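You operate a simulated robot arm through the tools that you are given. There is no shell and no other tool.

The job below is to be done with a simulated robot arm. You get a single attempt, and the scene is never put back.

TASK
Slide the guard bracket to the yellow mark and nip both thumb screws.
Fine: slacken both first.

Only the result counts: the job must be done as asked and must still hold three seconds after the hand-in. Knocking over, shifting, dropping, spilling or breaking anything else fails it.

THE ROBOT
A 7-joint arm with a fingered hand, fixed in place. Base frame: the origin is at the foot of the arm, x ahead of it, y to its left, z up. Lengths are in cm, angles in degrees, forces in N, time in s.
With the tool pointing down near the work surface it reaches from about 10 to 56 cm from the base axis. Its first joint turns from -69.0 to 172.0 degrees. Payload 3.4 kg.
Tool frame: the origin (TCP) lies between the finger pads and is the grasp point; the fingertips stand 2.5 cm ahead of it; z points along the fingers, y is the line along which they close. Largest opening 8.8 cm; the body of the gripper starts 2.9 cm behind the TCP. The gripper is a hand of 5 fingers: y runs from the thumb to the fingers, the wrist lies at [-1.3, -9.7, -16.2] in the tool frame.
Orientation is that of the tool frame in the base frame, as [roll, pitch, yaw] about the fixed x, y, z axes, in that order (R = Rz(yaw) Ry(pitch) Rx(roll)). With the fingers straight down and the wrist toward the robot, the tool's x, y and z point along [0, 1, 0], [1, 0, 0] and [0, 0, -1] of the base frame.

THE INTERFACE
- The arm moves only by the tool play_rows. Its argument "motion" is a list of rows, each a list of 6 numbers: the shift along the base's x, y, z in m, then the turn, a rotation vector about the base's x, y, z in degrees. In form: [[dx, dy, dz, wx, wy, wz], ...]. A call has 1 to 20 rows; each row shifts and turns the commanded pose from where the row before left it. Rows are played at 5 a second. More than 5 cm and 8.6 degrees between two rows, and nothing of the call is played. A pose out of reach is approached as far as the arm can. The call stops where the force on the tool passes 40 N (or 10 N more than at its start, if that is more) or the arm is blocked; 0.2 s more then pass. In this call time passes only in rows, and 0.2 s behind the last. It gives the time, the measured TCP pose, the force on the tool (base axes), the opening and the grip force at its end, in the units of the frame above (readings bear some noise), with the torque about the TCP (base axes, N m) and any sound that the robot's microphone picked up, and new pictures: "views" is both (left out), scene, wrist or none.
- Cameras (640 x 400 px; columns grow to the right, rows downward): "scene" is fixed at [5.04, 50.02, 111.46]; the picture's right is [-0.96, -0.29, 0.00], its down [-0.08, 0.25, -0.97] and it looks along [0.28, -0.92, -0.26] (base axes); focal length 338 px, centre (320, 200). "wrist" rides on the gripper at [5.9, -7.9, -10.5] in the tool frame; the picture's right is [-0.73, 0.32, -0.61], its down [-0.62, -0.68, 0.38] and it looks along [-0.29, 0.66, 0.70] (tool axes); focal length 234 px, centre (320, 200). There is no depth. A picture from a camera that has moved, and an enlarged one, comes with that camera's place and axes in the base frame and with its lens.
- lift_body(by): slides the trunk up (or, below 0, down) by that many cm; the arm rides with it, the base frame stays. It gives what a move gives, with no picture.
- move_fingers(index, middle, ring, little, thumb_bend, thumb_turn): sets how far each is bent, from 0 (flat) to 100 (curled in); at 30 the hand is open as for a grip, at 70 the pads meet at the TCP. One left out holds its place. A second passes; each finger stops where it meets its share of the squeeze, and holds until it gets a number again. It is the only way to open and close the hand. It gives what a move gives, with no picture; readings hold the bend of each and the force on index, middle, ring, little, thumb and palm. thumb_turn goes from beside the hand (0) to across from the fingers (100), as for a grip.
- zoom(camera, box): a new picture of the part [left, top, right, bottom] of that camera's present view, enlarged. It takes no simulated time.
- close_job(): hands the job in; it is judged then, once.

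Places have to be worked out from the pictures, the camera data and where the tool is seen. Open the gripper and draw the arm clear of the work before you hand the job in, unless the task says otherwise.

The tools are called after "Emit:" as a command line: name --pt "numbers of a row" for each row, then --argument value for the rest, lists and objects as JSON in quotes. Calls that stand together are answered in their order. play_rows: Moves the arm, as the interface text tells. Its arguments: {"type":"object","properties":{"motion":{"type":"array","items":{"type":"array","items":{"type":"number"}}},"views":{"type":"string","enum":["both","scene","wrist","none"]}},"required":["motion"]} The other tools are called the same way: lift_body (by) slides the trunk up or down; move_fingers (index, middle, ring, little, thumb_bend, thumb_turn) moves the fingers one by one; zoom (camera, box) takes an enlarged picture of a part of a camera's view; close_job () hands the job in.

At the start:

```text
time_s: 0.0
tcp_pos: [22.93, -32.14, 84.88]
orientation: [-179.9, -0.1, 90.1]
force: [0.3, 0.5, 0.3]
ft_torque: [0.0, 0.01, -0.03]
opening: 8.79
gripper_force: 0.2
shape: jaw
bend: [30.0, 30.0, 30.0, 30.0, 30.0, 98.0]
finger forces: [0.0, 0.0, 0.0, 0.0, 0.0, 0.0]
trunk travel left (down, up): [-64.5, 29.5]
```

scene: 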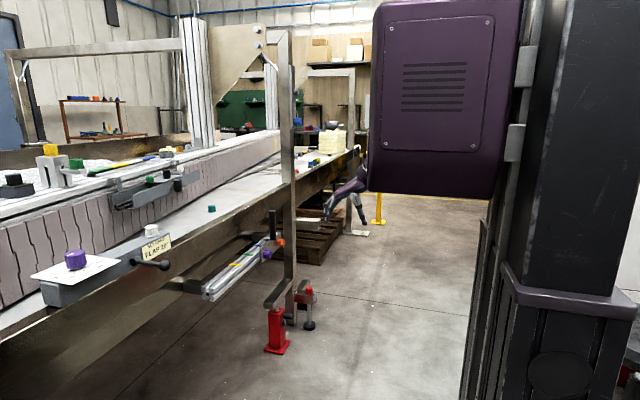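
wrist: 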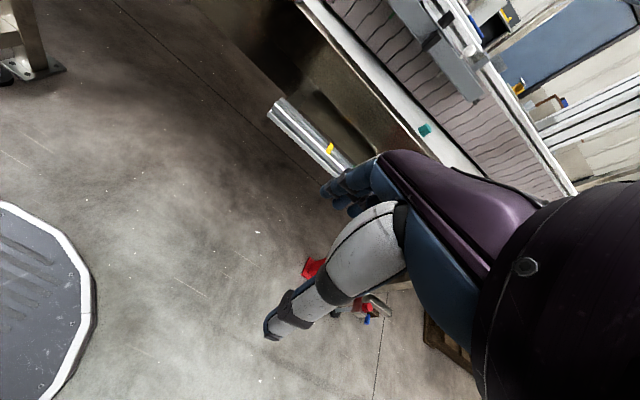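

I see a conveyor-like machine at the left with several knobs and a lower bracket with a yellow mark and orange/purple knobs. I'll zoom in before moving anything.

Emit:
zoom --camera "scene" --box '[180, 190, 340, 310]'

Emit:
zoom --camera "scene" --box '[0, 130, 200, 300]'

Emit:
zoom --camera "wrist" --box '[240, 60, 440, 220]'

```text
3.33 times, centred on (260, 250) of scene
camera zoom: at [5.04, 50.02, 111.46], right [-0.96, -0.29, 0.0], down [-0.08, 0.25, -0.97], along [0.28, -0.92, -0.26], focal length 1127 px, centre (520, 33)
```

zoom: 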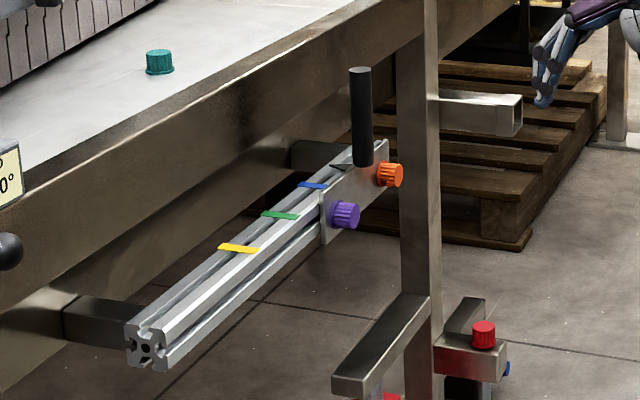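

```text
2.35 times, centred on (100, 215) of scene
camera zoom: at [5.04, 50.02, 111.46], right [-0.96, -0.29, 0.0], down [-0.08, 0.25, -0.97], along [0.28, -0.92, -0.26], focal length 796 px, centre (838, 165)
```

zoom: 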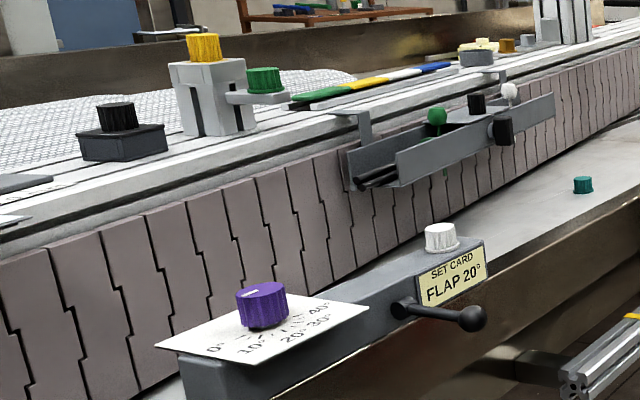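

```text
2.50 times, centred on (340, 140) of wrist
camera zoom: at [15.22, -26.32, 95.45], right [0.33, -0.73, 0.61], down [-0.68, -0.62, -0.38], along [0.66, -0.29, -0.7], focal length 585 px, centre (270, 350)
```

zoom: 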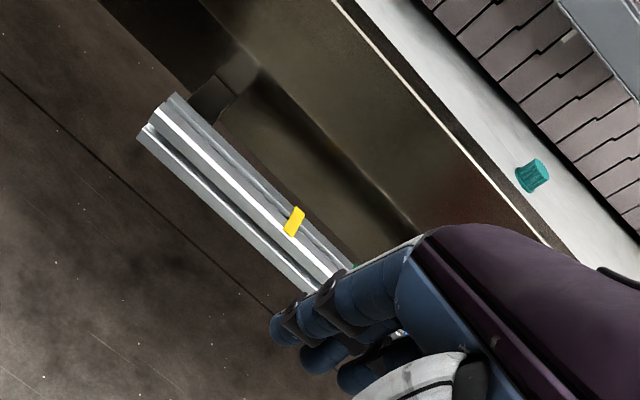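

The lower T-slot rail carries yellow, green and blue tape marks and a plate with purple and orange thumb screws. I put the yellow mark near (59.5, -36.3, 63.5) from the two views. I'll look closer at the bracket and at the other fixtures so I don't mistake which one is meant.

Emit:
zoom --camera "scene" --box '[245, 205, 293, 255]'

Emit:
zoom --camera "scene" --box '[205, 230, 265, 305]'

Emit:
zoom --camera "scene" --box '[85, 140, 205, 215]'

Emit:
zoom --camera "scene" --box '[280, 120, 400, 240]'

```text
8.00 times, centred on (269, 230) of scene
camera zoom: at [5.04, 50.02, 111.46], right [-0.96, -0.29, 0.0], down [-0.08, 0.25, -0.97], along [0.28, -0.92, -0.26], focal length 2705 px, centre (728, -40)
```

zoom: 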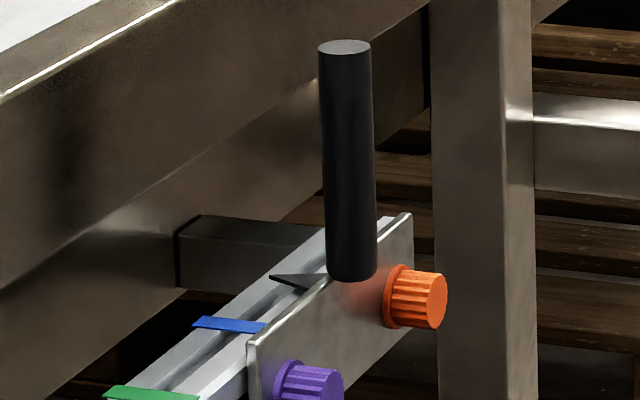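

```text
5.33 times, centred on (235, 268) of scene
camera zoom: at [5.04, 50.02, 111.46], right [-0.96, -0.29, 0.0], down [-0.08, 0.25, -0.97], along [0.28, -0.92, -0.26], focal length 1803 px, centre (773, -160)
```

zoom: 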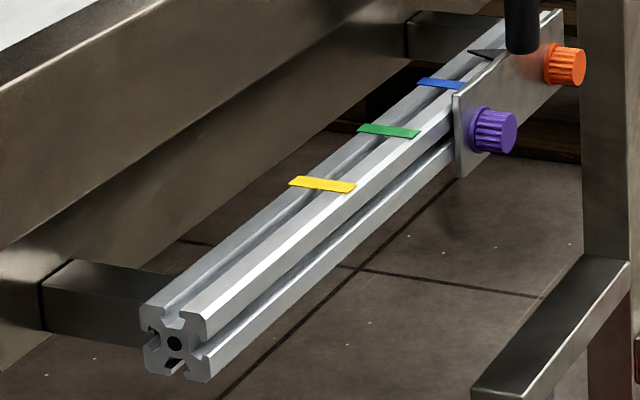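

```text
5.33 times, centred on (145, 178) of scene
camera zoom: at [5.04, 50.02, 111.46], right [-0.96, -0.29, 0.0], down [-0.08, 0.25, -0.97], along [0.28, -0.92, -0.26], focal length 1803 px, centre (1253, 320)
```

zoom: 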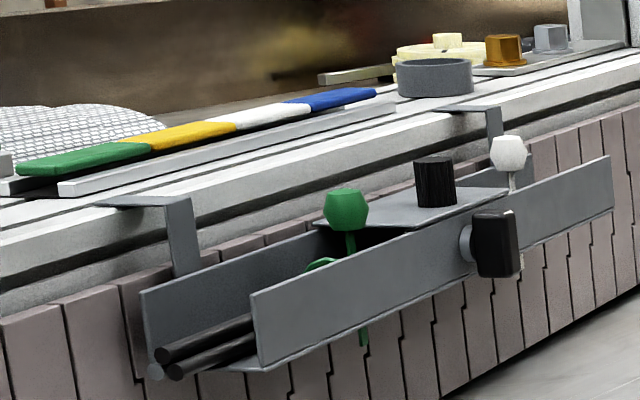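

```text
3.33 times, centred on (340, 180) of scene
camera zoom: at [5.04, 50.02, 111.46], right [-0.96, -0.29, 0.0], down [-0.08, 0.25, -0.97], along [0.28, -0.92, -0.26], focal length 1127 px, centre (253, 267)
```

zoom: 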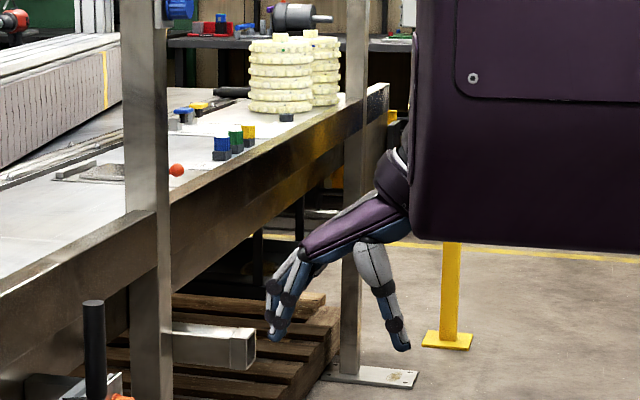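

The bracket plate sits on the robot-facing side of the rail, with the purple screw near y≈-51, the orange near y≈-64 and a vertical black handle at about (56.5, -58.4). It has a dark pointer above the rail at y≈-57.5, so it needs roughly +21 cm of travel along +y. I'll first pitch the hand in free space so the fingers point +x, which tests the arm and gives a better wrist view.

Emit:
play_rows --pt "0 0 0 0 -8 0" --pt "0 0 0 0 -8 0" --pt "0 0 0 0 -8 0" --pt "0 0 0 0 -8 0" --pt "0 0 0 0 -8 0" --pt "0 0 0 0 -8 0" --views "both"

```text
time_s: 1.4
tcp_pos: [22.87, -31.81, 84.71]
orientation: [137.8, -0.1, 91.2]
force: [0.1, 0.0, 0.1]
ft_torque: [0.01, -0.01, 0.01]
opening: 8.77
gripper_force: 0.0
shape: jaw
bend: [30.0, 30.0, 30.0, 30.0, 30.0, 98.0]
finger forces: [0.1, 0.0, 0.1, 0.1, 0.0, 0.0]
out of reach, approached as far as the arm can: row 5
trunk travel left (down, up): [-64.5, 29.5]
camera wrist: at [10.02, -26.12, 87.17], right [-0.16, -0.73, 0.66], down [-0.24, -0.63, -0.74], along [0.96, -0.27, -0.07], focal length 234 px, centre (320, 200)
```

scene: 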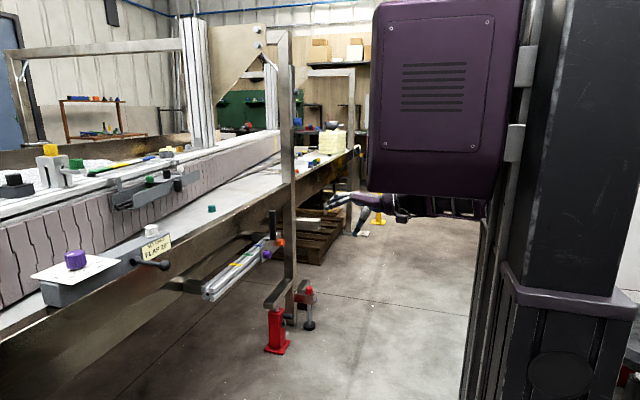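
wrist: 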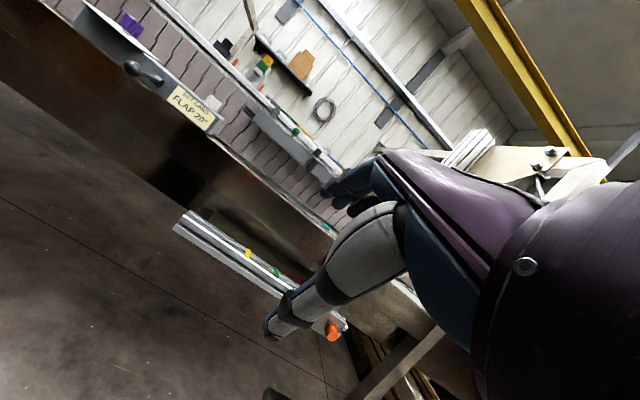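

The rotation stalled at about 42° because the wrist is folded too close to the base. I'll extend outward in free space, well short of the rail, while finishing the pitch.

Emit:
play_rows --pt "0.03 -0.02 0 0 0 0" --pt "0.03 -0.02 0 0 -8 0" --pt "0.03 -0.02 0 0 -8 0" --pt "0.03 -0.02 0 0 -8 0" --pt "0.0 -0.02 0 0 -8 0" --pt "0.0 0 0 0 -8 0" --pt "0.0 0 0 0 -8 0" --views "both"

```text
time_s: 3.0
tcp_pos: [34.81, -42.06, 84.72]
orientation: [89.7, 0.5, 90.8]
force: [0.6, 0.0, 0.4]
ft_torque: [0.04, 0.02, 0.02]
opening: 8.77
gripper_force: 0.0
shape: jaw
bend: [30.0, 30.0, 30.0, 30.0, 30.0, 98.0]
finger forces: [0.0, 0.1, 0.0, 0.1, 0.1, 0.1]
trunk travel left (down, up): [-64.5, 29.5]
camera wrist: at [24.42, -36.36, 76.63], right [-0.6, -0.73, 0.33], down [0.4, -0.63, -0.67], along [0.7, -0.27, 0.66], focal length 234 px, centre (320, 200)
```

scene: 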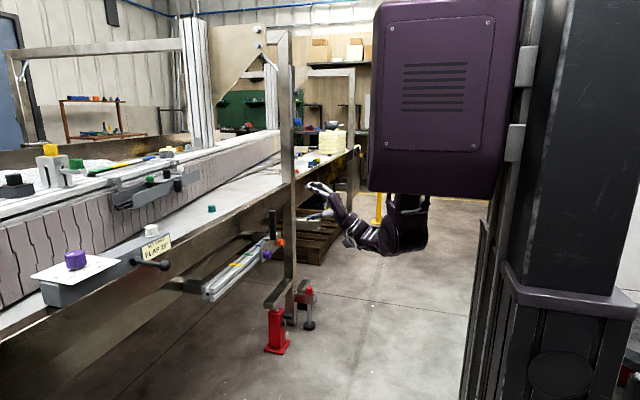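
wrist: 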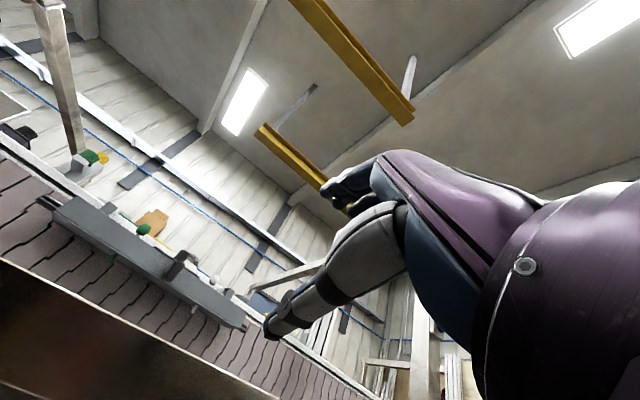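

The hand now points +x with the fingers above and thumb below. The screws sit at z≈61, so I'll lower the trunk about 22 cm; the space below this hand position is clear.

Emit:
lift_body --by -22

```text
time_s: 5.3
tcp_pos: [34.98, -41.92, 62.66]
orientation: [89.9, 0.6, 90.9]
force: [0.5, -0.1, -0.3]
ft_torque: [0.02, 0.03, 0.03]
opening: 8.77
gripper_force: 0.1
shape: jaw
bend: [30.0, 30.0, 30.0, 30.0, 30.0, 98.0]
finger forces: [0.1, 0.0, 0.0, 0.0, 0.0, 0.1]
trunk travel left (down, up): [-42.5, 51.5]
```

Trunk is down and the TCP is at z≈62.7. I'll shift a bit toward the bracket, still about 15 cm short of the knobs, and look.

Emit:
play_rows --pt "0.0 -0.03 0 0 0 0" --pt "0.0 -0.03 0 0 0 0" --pt "0.0 -0.03 0 0 0 0" --views "both"

```text
time_s: 6.1
tcp_pos: [34.9, -47.94, 62.61]
orientation: [90.0, 0.5, 90.9]
force: [-0.2, 0.1, 0.2]
ft_torque: [-0.01, 0.01, 0.02]
opening: 8.76
gripper_force: 0.1
shape: jaw
bend: [30.0, 30.0, 30.0, 30.0, 30.0, 98.0]
finger forces: [0.0, 0.1, 0.0, 0.0, 0.1, 0.0]
out of reach, approached as far as the arm can: row 3
trunk travel left (down, up): [-42.5, 51.5]
camera wrist: at [24.41, -42.35, 54.72], right [-0.6, -0.73, 0.33], down [0.39, -0.63, -0.67], along [0.7, -0.27, 0.66], focal length 234 px, centre (320, 200)
```

scene: 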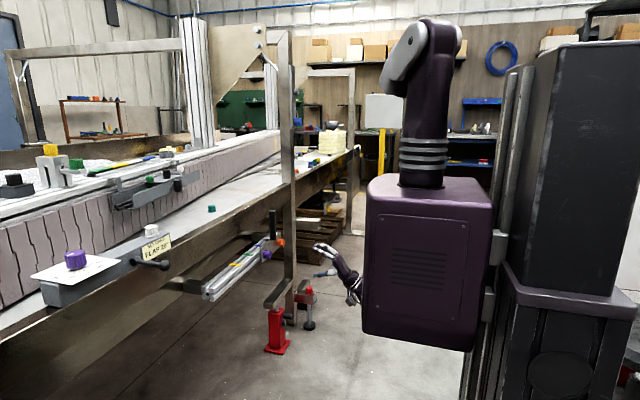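
wrist: 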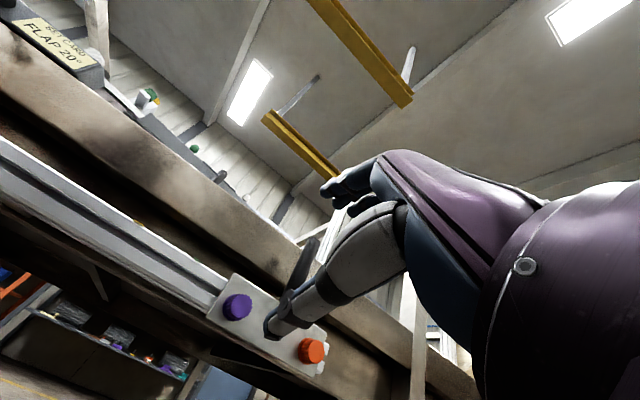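

The new view triangulates the knobs well: purple at about (55.3, -50.8, 61.3) and orange at (55.3, -62.9, 61.3). The shoulder is high (z≈120), which limits reach, so I'll lower the trunk further and raise the TCP to compensate.

Emit:
lift_body --by -18

Emit:
play_rows --pt "0.0 0.01 0.04 0 0 0" --pt "0.0 0 0.04 0 0 0" --pt "0.0 0 0.04 0 0 0" --pt "0.0 0 0.04 0 0 0" --pt "0.0 0 0.02 0 0 0" --views "none"

Emit:
lift_body --by -16

Emit:
play_rows --pt "0.0 0 0.04 0 0 0" --pt "0.0 0 0.04 0 0 0" --pt "0.0 0 0.04 0 0 0" --pt "0.0 0 0.04 0 0 0" --views "both"

```text
time_s: 8.1
tcp_pos: [34.85, -47.99, 44.57]
orientation: [89.9, 0.6, 90.7]
force: [1.0, -0.2, 0.3]
ft_torque: [-0.01, -0.02, -0.01]
opening: 8.78
gripper_force: 0.0
shape: jaw
bend: [30.0, 30.0, 30.0, 30.0, 30.0, 98.0]
finger forces: [0.0, 0.0, 0.1, 0.0, 0.0, 0.0]
trunk travel left (down, up): [-24.5, 69.5]
```

```text
time_s: 9.3
tcp_pos: [34.8, -46.98, 62.9]
orientation: [89.9, 0.5, 90.7]
force: [0.2, 0.2, 0.0]
ft_torque: [0.01, 0.0, 0.0]
opening: 8.76
gripper_force: 0.1
shape: jaw
bend: [30.0, 30.0, 30.0, 30.0, 30.0, 98.0]
finger forces: [0.0, 0.0, 0.0, 0.0, 0.1, 0.0]
trunk travel left (down, up): [-24.5, 69.5]
```

```text
time_s: 11.2
tcp_pos: [34.92, -47.04, 47.0]
orientation: [89.9, 0.5, 90.9]
force: [0.2, -0.3, -0.1]
ft_torque: [-0.02, -0.01, 0.0]
opening: 8.76
gripper_force: 0.1
shape: jaw
bend: [30.0, 30.0, 30.0, 30.0, 30.0, 98.0]
finger forces: [0.0, 0.0, 0.1, 0.1, 0.2, 0.0]
trunk travel left (down, up): [-8.5, 85.5]
```

```text
time_s: 12.2
tcp_pos: [34.88, -46.9, 63.29]
orientation: [89.9, 0.6, 90.9]
force: [0.5, -0.9, -1.4]
ft_torque: [0.03, -0.01, 0.02]
opening: 8.76
gripper_force: 0.0
shape: jaw
bend: [30.0, 30.0, 30.0, 30.0, 30.0, 98.0]
finger forces: [0.0, 0.0, 0.1, 0.0, 0.1, 0.1]
trunk travel left (down, up): [-8.5, 85.5]
camera wrist: at [24.47, -41.29, 55.26], right [-0.6, -0.73, 0.33], down [0.39, -0.62, -0.67], along [0.7, -0.27, 0.66], focal length 234 px, centre (320, 200)
```

scene: 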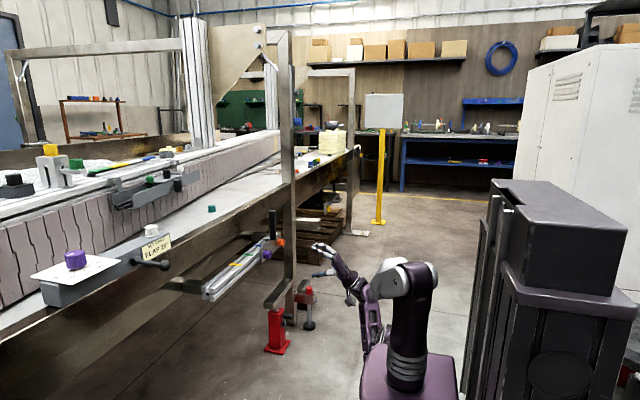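
wrist: 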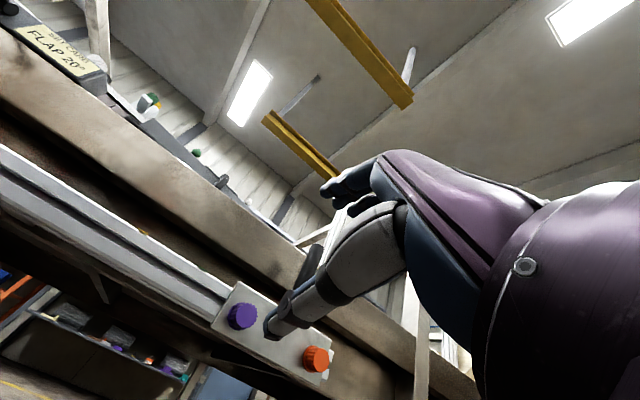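

Shoulder is now well below its earlier height with the TCP back at z≈63. Next I'll zoom the hand and bracket in both views to see how the fingers and thumb stand relative to the knobs.

Emit:
zoom --camera "wrist" --box '[190, 140, 430, 390]'

Emit:
zoom --camera "scene" --box '[230, 190, 410, 330]'

```text
1.60 times, centred on (310, 265) of wrist
camera zoom: at [24.47, -41.29, 55.26], right [-0.6, -0.73, 0.33], down [0.39, -0.62, -0.67], along [0.7, -0.27, 0.66], focal length 375 px, centre (336, 96)
```

zoom: 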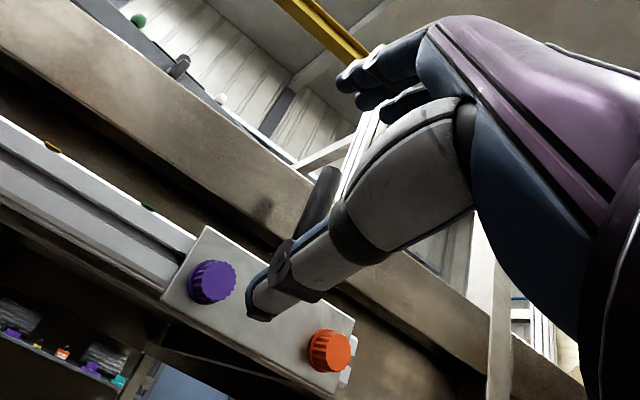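

```text
2.86 times, centred on (320, 260) of scene
camera zoom: at [5.04, 50.02, 111.46], right [-0.96, -0.29, 0.0], down [-0.08, 0.25, -0.97], along [0.28, -0.92, -0.26], focal length 966 px, centre (320, 29)
```

zoom: 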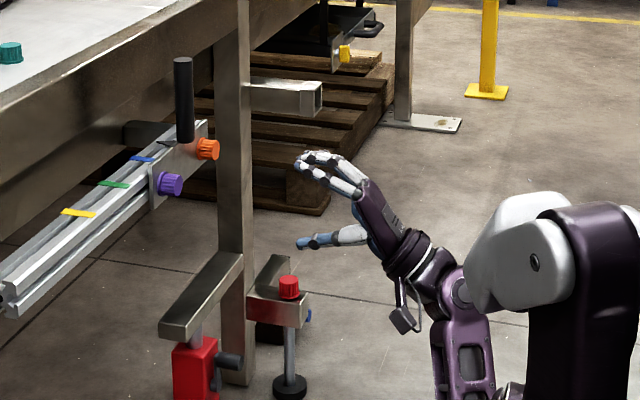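

The post and stub triangulate to y≈-99, well away from the bracket. I'll test wrist roll about x here in free space: +90° puts the thumb on +y and fingers on -y, which would be my starting pose for a counter-clockwise (loosening) turn.

Emit:
play_rows --pt "0.005 -0.01 0 8.2 0 0" --pt "0.005 -0.01 0 8.2 0 0" --pt "0.005 -0.01 0 8.2 0 0" --pt "0.005 -0.01 0 8.2 0 0" --pt "0.005 -0.01 0 8.2 0 0" --pt "0.005 -0.01 0 8.2 0 0" --pt "0 -0.01 0 8.2 0 0" --pt "0 -0.01 0 8.2 0 0" --pt "0 -0.01 0 8.2 0 0" --pt "0 -0.01 0 8.2 0 0" --pt "0 -0.01 0 8.0 0 0" --views "both"

```text
time_s: 14.6
tcp_pos: [37.91, -58.04, 63.0]
orientation: [24.7, -89.1, 155.3]
force: [-0.2, 0.0, 0.2]
ft_torque: [-0.03, -0.01, 0.03]
opening: 8.77
gripper_force: 0.0
shape: jaw
bend: [30.0, 30.0, 30.0, 30.0, 30.0, 98.0]
finger forces: [0.1, 0.0, 0.0, 0.0, 0.0, 0.0]
trunk travel left (down, up): [-8.5, 85.5]
camera wrist: at [27.45, -50.02, 68.53], right [-0.6, -0.33, -0.73], down [0.39, 0.68, -0.62], along [0.7, -0.66, -0.27], focal length 234 px, centre (320, 200)
```

scene: 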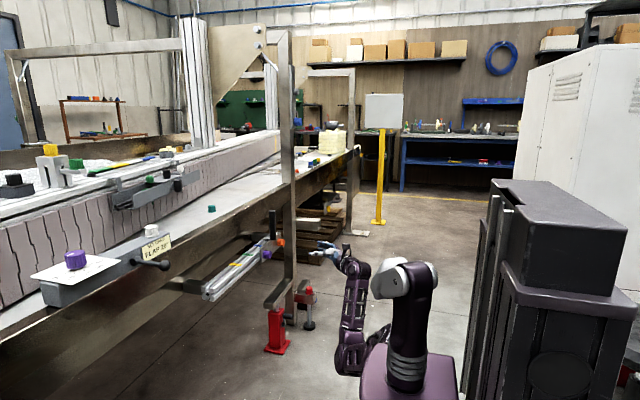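
wrist: 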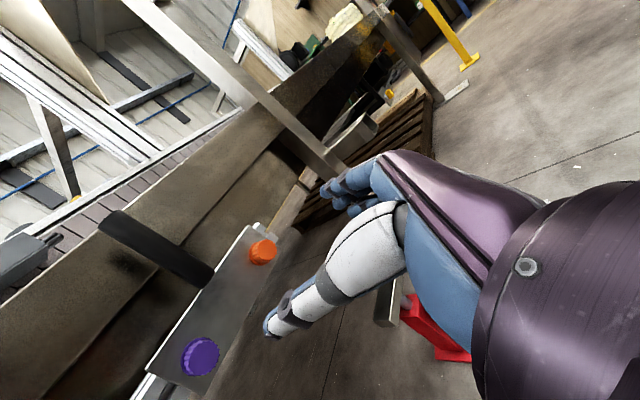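

Roll of +90° is reachable, and this view confirms the knob centres at about z 61.6, y -62.85 (orange) and -50.8 (purple). I'll zoom in to check details like collars, the handle mount and the pointer.

Emit:
zoom --camera "wrist" --box '[90, 180, 330, 400]'

Emit:
zoom --camera "scene" --box '[220, 200, 390, 320]'

```text
1.82 times, centred on (210, 290) of wrist
camera zoom: at [27.45, -50.02, 68.53], right [-0.6, -0.33, -0.73], down [0.39, 0.68, -0.62], along [0.7, -0.66, -0.27], focal length 426 px, centre (520, 36)
```

zoom: 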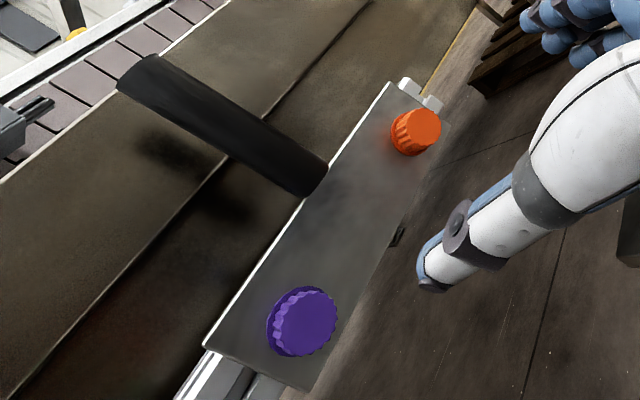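

```text
3.33 times, centred on (305, 260) of scene
camera zoom: at [5.04, 50.02, 111.46], right [-0.96, -0.29, 0.0], down [-0.08, 0.25, -0.97], along [0.28, -0.92, -0.26], focal length 1127 px, centre (370, 0)
```

zoom: 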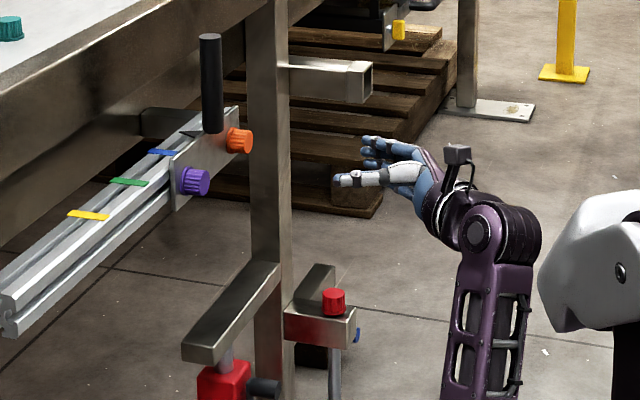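

The knobs are ribbed caps on the plate and the thumb is clear of everything. I'll test how far further the wrist rolls in + direction so I know the available turning range.

Emit:
play_rows --pt "0 0 0 8.5 0 0" --pt "0 0 0 8.5 0 0" --pt "0 0 0 8.5 0 0" --pt "0 0 0 8.5 0 0" --pt "0 0 0 8.5 0 0" --pt "0 0 0 8.5 0 0" --pt "0 0 0 8.5 0 0" --pt "0 0 0 8.5 0 0" --views "scene"

```text
time_s: 16.4
tcp_pos: [37.73, -57.99, 62.91]
orientation: [-89.8, -22.4, -90.9]
force: [1.3, 0.3, -0.6]
ft_torque: [0.04, -0.01, 0.03]
opening: 8.79
gripper_force: 0.0
shape: jaw
bend: [30.0, 30.0, 30.0, 30.0, 30.0, 98.0]
finger forces: [0.0, 0.0, 0.1, 0.1, 0.0, 0.0]
trunk travel left (down, up): [-8.5, 85.5]
```

scene: 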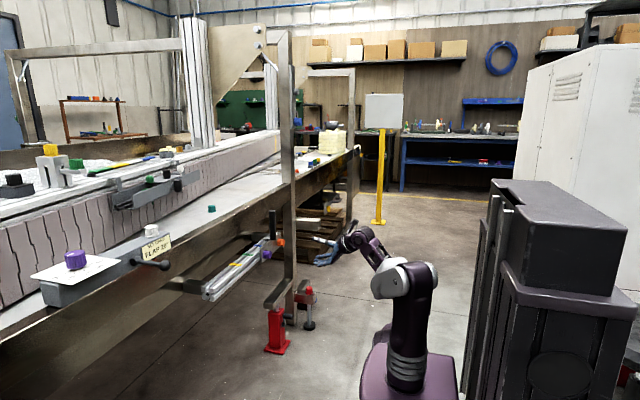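

Roll reaches ~158° from the fingers-up pose with no limit hit, so one grip can give well over 90° of turning. I'll line up with the orange knob about 10 cm in front and check alignment.

Emit:
play_rows --pt "0.02 -0.02 -0.005 0 0 0" --pt "0.02 -0.02 -0.005 0 0 0" --pt "0.02 -0.009 -0.003 0 0 0" --views "both"

Emit:
zoom --camera "scene" --box '[240, 200, 380, 300]'

Emit:
zoom --camera "wrist" --box '[140, 60, 440, 360]'

```text
time_s: 17.2
tcp_pos: [44.0, -62.87, 61.45]
orientation: [-89.7, -22.5, -91.0]
force: [0.6, 0.5, 0.1]
ft_torque: [0.0, 0.0, 0.01]
opening: 8.76
gripper_force: 0.0
shape: jaw
bend: [30.0, 30.0, 30.0, 30.0, 30.0, 98.0]
finger forces: [0.1, 0.0, 0.0, 0.0, 0.0, 0.0]
trunk travel left (down, up): [-8.5, 85.5]
camera wrist: at [33.59, -65.1, 70.99], right [-0.6, 0.56, -0.58], down [0.39, 0.83, 0.39], along [0.7, 0.0, -0.72], focal length 234 px, centre (320, 200)
```

scene: 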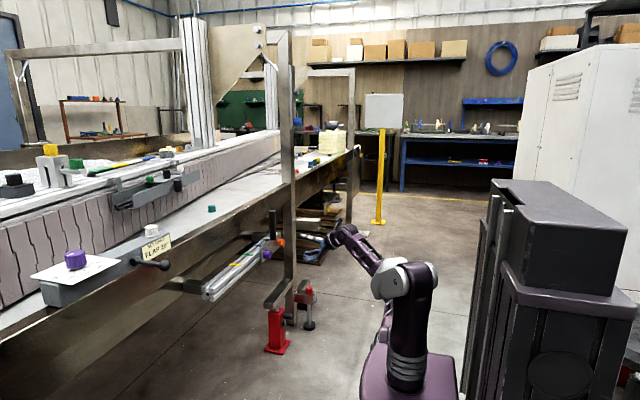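
wrist: 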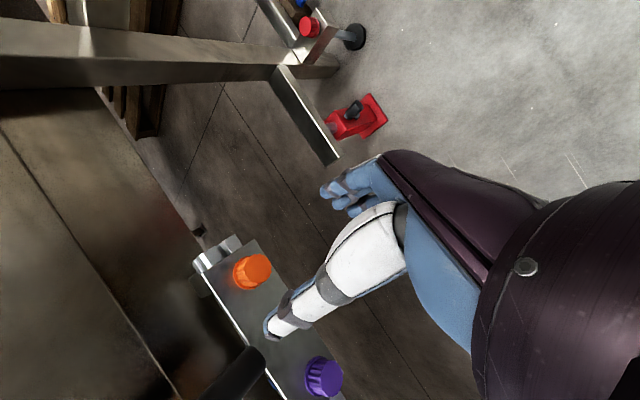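

```text
4.00 times, centred on (310, 250) of scene
camera zoom: at [5.04, 50.02, 111.46], right [-0.96, -0.29, 0.0], down [-0.08, 0.25, -0.97], along [0.28, -0.92, -0.26], focal length 1352 px, centre (360, 0)
```

zoom: 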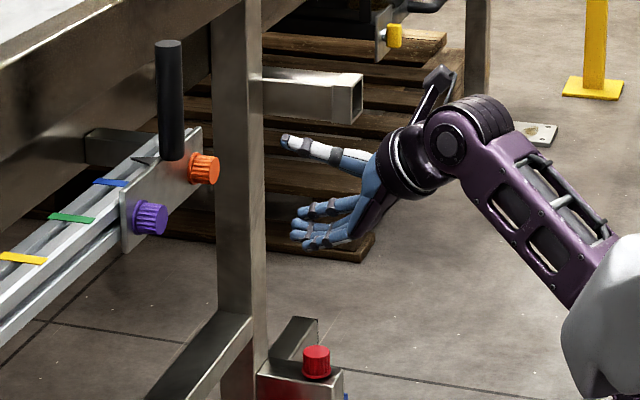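

```text
1.33 times, centred on (290, 210) of wrist
camera zoom: at [33.59, -65.1, 70.99], right [-0.6, 0.56, -0.58], down [0.39, 0.83, 0.39], along [0.7, 0.0, -0.72], focal length 312 px, centre (360, 187)
```

zoom: 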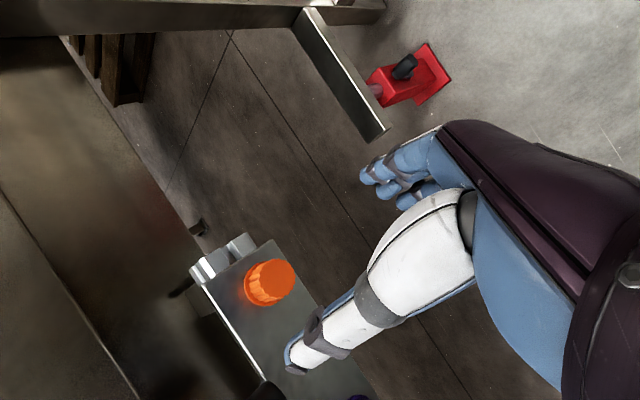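

Orange knob re-triangulates to about (55.3, -63.0, 61.5), and the open hand straddles it with the thumb above and clear of the handle by ~2 cm. I'll approach straight along +x to TCP x≈53.8.

Emit:
play_rows --pt "0.025 0 0 0 0 0" --pt "0.025 -0.001 0 0 0 0" --pt "0.02 0 0 0 0 0" --pt "0.015 0 0 0 0 0" --pt "0.01 0 0 0 0 0" --pt "0.004 0 0 0 0 0" --views "both"

Emit:
zoom --camera "scene" --box '[240, 200, 340, 280]'

Emit:
zoom --camera "wrist" --box '[180, 120, 400, 360]'

```text
time_s: 18.6
tcp_pos: [53.74, -63.01, 61.44]
orientation: [-89.7, -22.5, -91.1]
force: [-0.5, -0.4, -0.4]
ft_torque: [0.02, -0.03, 0.04]
opening: 8.76
gripper_force: 0.0
shape: jaw
bend: [30.0, 30.0, 30.0, 30.0, 30.0, 98.0]
finger forces: [0.0, 0.0, 0.0, 0.0, 0.1, 0.0]
trunk travel left (down, up): [-8.5, 85.5]
camera wrist: at [43.37, -65.18, 71.0], right [-0.6, 0.56, -0.58], down [0.39, 0.83, 0.39], along [0.7, 0.01, -0.71], focal length 234 px, centre (320, 200)
```

scene: 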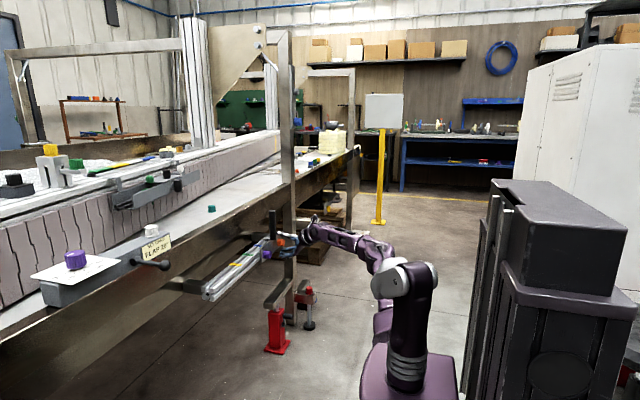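
wrist: 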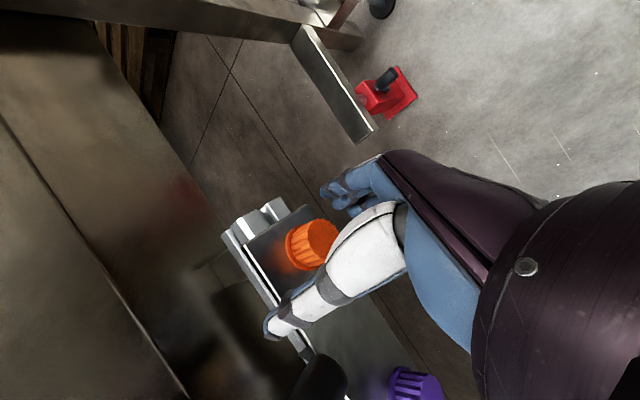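

```text
5.00 times, centred on (290, 240) of scene
camera zoom: at [5.04, 50.02, 111.46], right [-0.96, -0.29, 0.0], down [-0.08, 0.25, -0.97], along [0.28, -0.92, -0.26], focal length 1690 px, centre (470, 0)
```

zoom: 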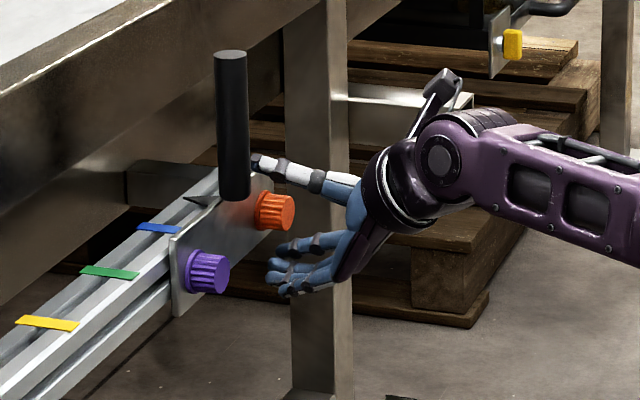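

```text
1.67 times, centred on (290, 240) of wrist
camera zoom: at [43.37, -65.18, 71.0], right [-0.6, 0.56, -0.58], down [0.39, 0.83, 0.39], along [0.7, 0.01, -0.71], focal length 390 px, centre (370, 133)
```

zoom: 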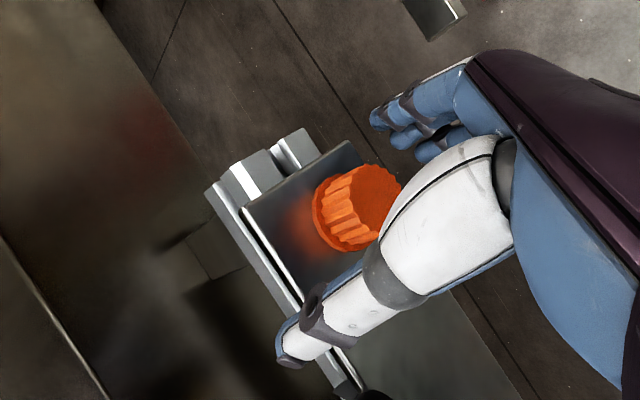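

Force is near zero and the knob sits between the thumb (above) and fingers (below), centred on about (y -63.0, z 61.6). I'll close the hand on it.

Emit:
move_fingers --index 70 --middle 70 --ring 70 --little 70 --thumb_bend 70

Emit:
zoom --camera "scene" --box '[240, 200, 340, 280]'

Emit:
zoom --camera "wrist" --box '[180, 120, 400, 360]'

```text
time_s: 19.6
tcp_pos: [53.52, -63.19, 61.14]
orientation: [-90.2, -22.3, -91.1]
force: [-43.3, -1.2, -4.8]
ft_torque: [-0.1, -0.49, 0.07]
opening: 1.79
gripper_force: 31.1
shape: fingers
bend: [65.0, 59.0, 70.0, 70.0, 62.0, 97.0]
finger forces: [3.6, 17.0, 0.0, 0.1, 41.8, 0.0]
trunk travel left (down, up): [-8.5, 85.5]
stopped: the force on the tool passed its limit at 41 N (the readings are from after the stop); the commanded pose is now the measured one
```

```text
5.00 times, centred on (290, 240) of scene
camera zoom: at [5.04, 50.02, 111.46], right [-0.96, -0.29, 0.0], down [-0.08, 0.25, -0.97], along [0.28, -0.92, -0.26], focal length 1690 px, centre (470, 0)
```

zoom: 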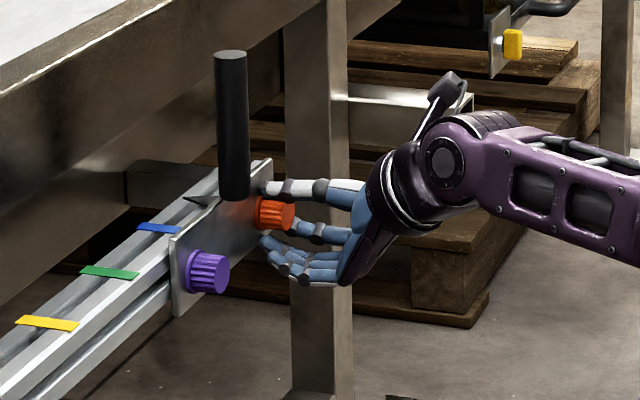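

```text
1.67 times, centred on (290, 240) of wrist
camera zoom: at [43.1, -65.43, 70.67], right [-0.6, 0.56, -0.57], down [0.4, 0.83, 0.39], along [0.69, 0.01, -0.72], focal length 390 px, centre (370, 133)
```

zoom: 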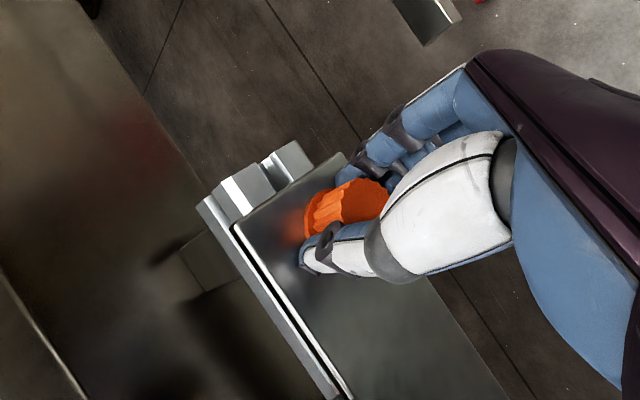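

The thumb tip swung forward as it bent and is pressing on the plate (-43 N in x). I'll ease the fingers open, back off about 1 cm in x and re-centre, then regrip.

Emit:
move_fingers --index 45 --middle 45 --ring 45 --little 45 --thumb_bend 45

Emit:
play_rows --pt "-0.005 0.001 0.002 0 0 0" --pt "-0.003 0 0.002 0 0 0" --views "wrist"

Emit:
zoom --camera "wrist" --box '[180, 120, 400, 360]'

Emit:
zoom --camera "scene" --box '[250, 220, 310, 270]'

```text
time_s: 20.3
tcp_pos: [53.46, -63.2, 61.0]
orientation: [-90.3, -22.3, -91.2]
force: [-51.9, -4.5, -5.9]
ft_torque: [0.05, -1.33, 0.29]
opening: 4.36
gripper_force: 26.0
shape: fingers
bend: [45.0, 45.0, 45.0, 45.0, 55.0, 97.0]
finger forces: [0.0, 0.0, 0.0, 0.0, 52.3, 0.0]
trunk travel left (down, up): [-8.5, 85.5]
stopped: the force on the tool passed its limit at 55 N (the readings are from after the stop); the commanded pose is now the measured one
```

```text
time_s: 20.9
tcp_pos: [53.68, -62.36, 61.74]
orientation: [-89.9, -22.6, -90.4]
force: [-0.6, -0.1, -0.5]
ft_torque: [0.01, 0.12, -0.06]
opening: 5.28
gripper_force: 0.4
shape: fingers
bend: [44.0, 45.0, 45.0, 45.0, 46.0, 97.0]
finger forces: [1.3, 0.0, 0.0, 0.0, 0.1, 0.1]
trunk travel left (down, up): [-8.5, 85.5]
camera wrist: at [43.17, -64.74, 71.28], right [-0.6, 0.55, -0.58], down [0.39, 0.83, 0.39], along [0.7, 0.01, -0.72], focal length 234 px, centre (320, 200)
```

wrist: 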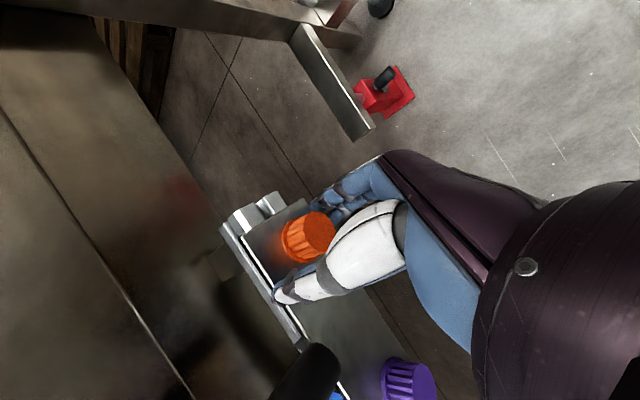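

```text
1.67 times, centred on (290, 240) of wrist
camera zoom: at [43.17, -64.74, 71.28], right [-0.6, 0.55, -0.58], down [0.39, 0.83, 0.39], along [0.7, 0.01, -0.72], focal length 390 px, centre (370, 133)
```

zoom: 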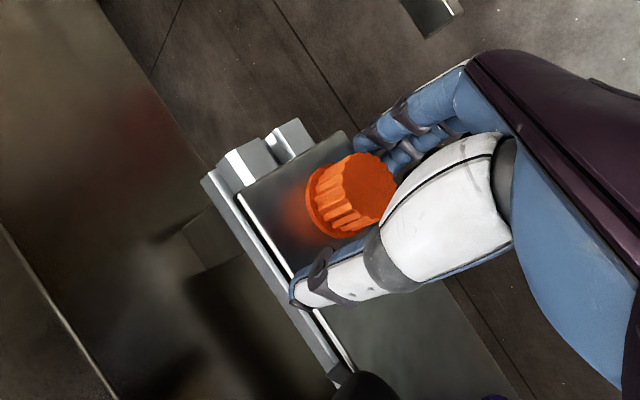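

```text
8.00 times, centred on (280, 245) of scene
camera zoom: at [5.04, 50.02, 111.46], right [-0.96, -0.29, 0.0], down [-0.08, 0.25, -0.97], along [0.28, -0.92, -0.26], focal length 2705 px, centre (640, -160)
```

zoom: 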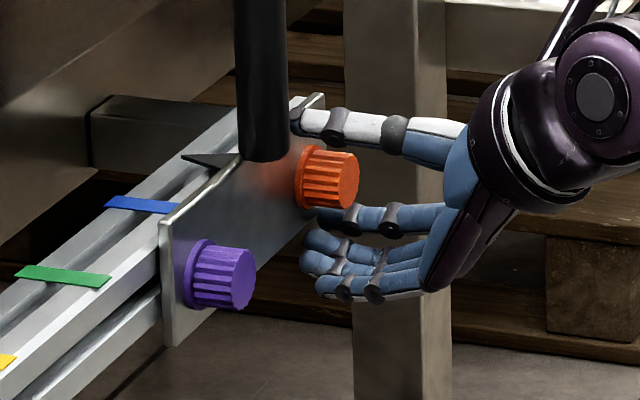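

Contact has cleared with force near zero, and the knob spans roughly x 54.5–56.7. I'll retreat to x≈53.1 and re-centre on (y -63.0, z 61.55) before gripping again.

Emit:
play_rows --pt "-0.006 -0.003 -0.001 0 0 0" --pt "0 -0.003 -0.001 0 0 0" --pt "0 0 0 0 0 0" --views "none"

Emit:
move_fingers --index 62 --middle 62 --ring 62 --little 62 --thumb_bend 58

Emit:
zoom --camera "scene" --box '[250, 220, 310, 270]'

Emit:
zoom --camera "wrist" --box '[180, 120, 400, 360]'

```text
time_s: 21.7
tcp_pos: [52.69, -63.24, 61.22]
orientation: [-90.2, -22.5, -90.7]
force: [-0.5, -0.1, -0.4]
ft_torque: [-0.01, 0.01, -0.01]
opening: 5.28
gripper_force: 0.0
shape: fingers
bend: [45.0, 45.0, 45.0, 45.0, 45.0, 97.0]
finger forces: [0.0, 0.0, 0.0, 0.0, 0.1, 0.0]
trunk travel left (down, up): [-8.5, 85.5]
```

```text
time_s: 22.7
tcp_pos: [52.66, -63.29, 61.29]
orientation: [-90.2, -22.5, -90.8]
force: [0.5, 0.5, 0.2]
ft_torque: [-0.01, -0.02, 0.0]
opening: 2.23
gripper_force: 0.4
shape: fingers
bend: [62.0, 62.0, 62.0, 62.0, 56.0, 97.0]
finger forces: [0.1, 0.0, 0.0, 0.0, 0.6, 0.0]
trunk travel left (down, up): [-8.5, 85.5]
```

```text
8.00 times, centred on (280, 245) of scene
camera zoom: at [5.04, 50.02, 111.46], right [-0.96, -0.29, 0.0], down [-0.08, 0.25, -0.97], along [0.28, -0.92, -0.26], focal length 2705 px, centre (640, -160)
```

zoom: 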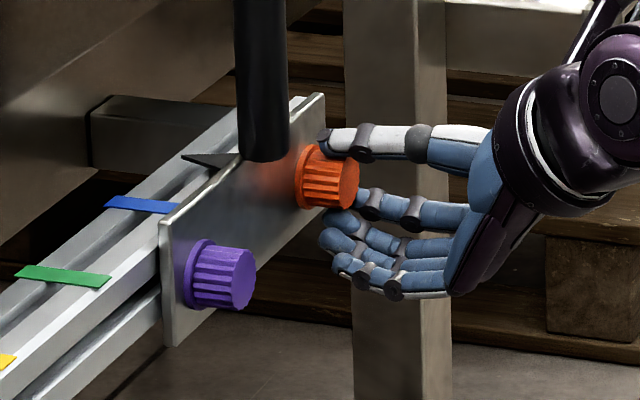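

```text
1.67 times, centred on (290, 240) of wrist
camera zoom: at [42.27, -65.57, 70.84], right [-0.6, 0.56, -0.57], down [0.4, 0.83, 0.39], along [0.69, 0.01, -0.72], focal length 390 px, centre (370, 133)
```

zoom: 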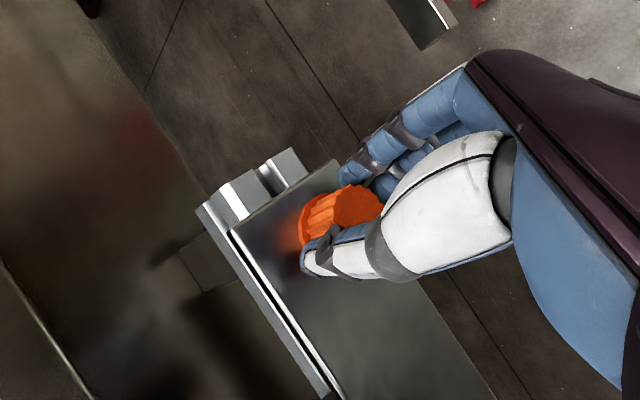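

The thumb is just touching at bend 56 and the fingers are close; the TCP sits about 0.3 cm low and toward -y of the knob axis. I'll nudge onto the axis and then squeeze.

Emit:
play_rows --pt "0.002 0.0025 0.002 0 0 0" --pt "0 0 0 0 0 0" --views "none"

Emit:
move_fingers --index 70 --middle 70 --ring 70 --little 66 --thumb_bend 66

Emit:
zoom --camera "scene" --box '[250, 220, 310, 270]'

Emit:
zoom --camera "wrist" --box '[180, 120, 400, 360]'

```text
time_s: 23.3
tcp_pos: [52.72, -63.07, 61.41]
orientation: [-90.4, -22.3, -90.7]
force: [-2.0, -1.6, -1.8]
ft_torque: [-0.01, 0.01, 0.01]
opening: 2.21
gripper_force: 1.2
shape: fingers
bend: [61.0, 61.0, 62.0, 62.0, 57.0, 97.0]
finger forces: [1.2, 0.6, 0.0, 0.1, 0.1, 0.0]
trunk travel left (down, up): [-8.5, 85.5]
```

```text
time_s: 24.3
tcp_pos: [52.72, -63.13, 61.26]
orientation: [-90.4, -22.3, -90.6]
force: [-1.6, -2.0, -5.0]
ft_torque: [-0.04, 0.11, -0.05]
opening: 1.84
gripper_force: 6.4
shape: fingers
bend: [62.0, 65.0, 70.0, 66.0, 60.0, 97.0]
finger forces: [4.9, 4.4, 0.0, 0.1, 4.2, 0.1]
trunk travel left (down, up): [-8.5, 85.5]
```

```text
8.00 times, centred on (280, 245) of scene
camera zoom: at [5.04, 50.02, 111.46], right [-0.96, -0.29, 0.0], down [-0.08, 0.25, -0.97], along [0.28, -0.92, -0.26], focal length 2705 px, centre (640, -160)
```

zoom: 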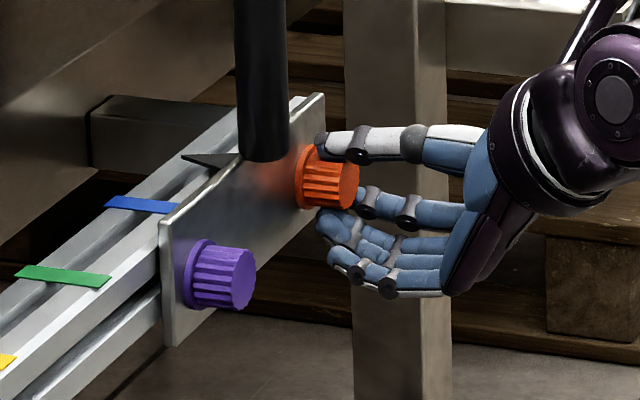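

```text
1.67 times, centred on (290, 240) of wrist
camera zoom: at [42.41, -65.34, 70.95], right [-0.6, 0.56, -0.57], down [0.4, 0.83, 0.39], along [0.69, 0.01, -0.72], focal length 390 px, centre (370, 133)
```

zoom: 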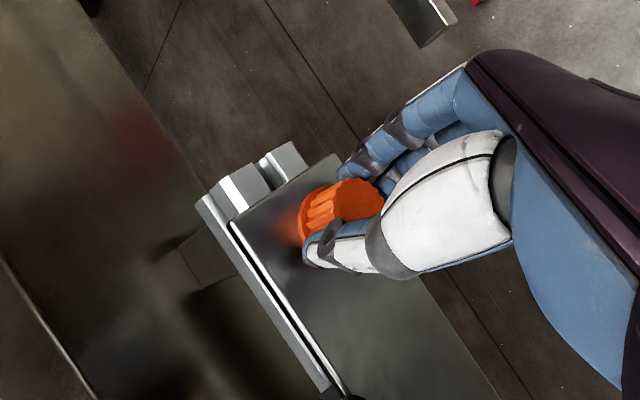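

Good centred grip now: index 4.9 N, middle 4.4 N, thumb 4.2 N and little net force. I'll squeeze harder before turning.

Emit:
move_fingers --index 82 --middle 85 --thumb_bend 80

```text
time_s: 25.3
tcp_pos: [52.92, -62.93, 61.35]
orientation: [-90.3, -22.4, -90.7]
force: [3.7, 0.1, -4.2]
ft_torque: [-0.08, 0.02, 0.02]
opening: 1.66
gripper_force: 18.4
shape: fingers
bend: [71.0, 63.0, 70.0, 66.0, 62.0, 97.0]
finger forces: [9.9, 10.8, 0.1, 0.0, 16.0, 0.1]
trunk travel left (down, up): [-8.5, 85.5]
```

Grip force is 18 N with low net force. I'll start turning counter-clockwise (negative about x) in small steps and watch the torque.

Emit:
play_rows --pt "0 0 0 -6 0 0" --pt "0 0 0 -6 0 0" --pt "0 0 0 -6 0 0" --views "none"

Emit:
zoom --camera "scene" --box '[250, 220, 310, 270]'

Emit:
zoom --camera "wrist" --box '[180, 120, 400, 360]'

```text
time_s: 26.1
tcp_pos: [52.78, -63.07, 61.43]
orientation: [-89.9, -40.5, -91.1]
force: [0.3, 4.4, -7.2]
ft_torque: [0.01, 0.17, 0.1]
opening: 1.61
gripper_force: 19.4
shape: fingers
bend: [71.0, 64.0, 70.0, 66.0, 63.0, 95.0]
finger forces: [9.3, 11.9, 0.1, 0.1, 16.3, 0.1]
trunk travel left (down, up): [-8.5, 85.5]
```

```text
8.00 times, centred on (280, 245) of scene
camera zoom: at [5.04, 50.02, 111.46], right [-0.96, -0.29, 0.0], down [-0.08, 0.25, -0.97], along [0.28, -0.92, -0.26], focal length 2705 px, centre (640, -160)
```

zoom: 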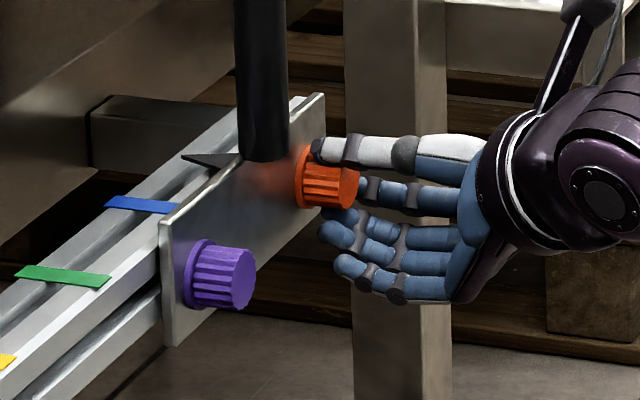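

```text
1.67 times, centred on (290, 240) of wrist
camera zoom: at [42.52, -62.25, 71.14], right [-0.6, 0.35, -0.72], down [0.4, 0.91, 0.11], along [0.69, -0.22, -0.69], focal length 390 px, centre (370, 133)
```

zoom: 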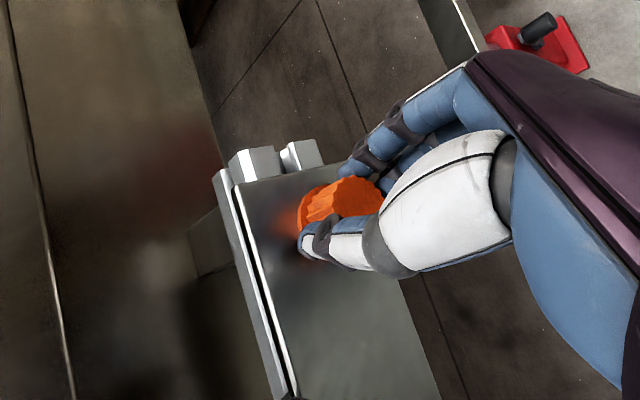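

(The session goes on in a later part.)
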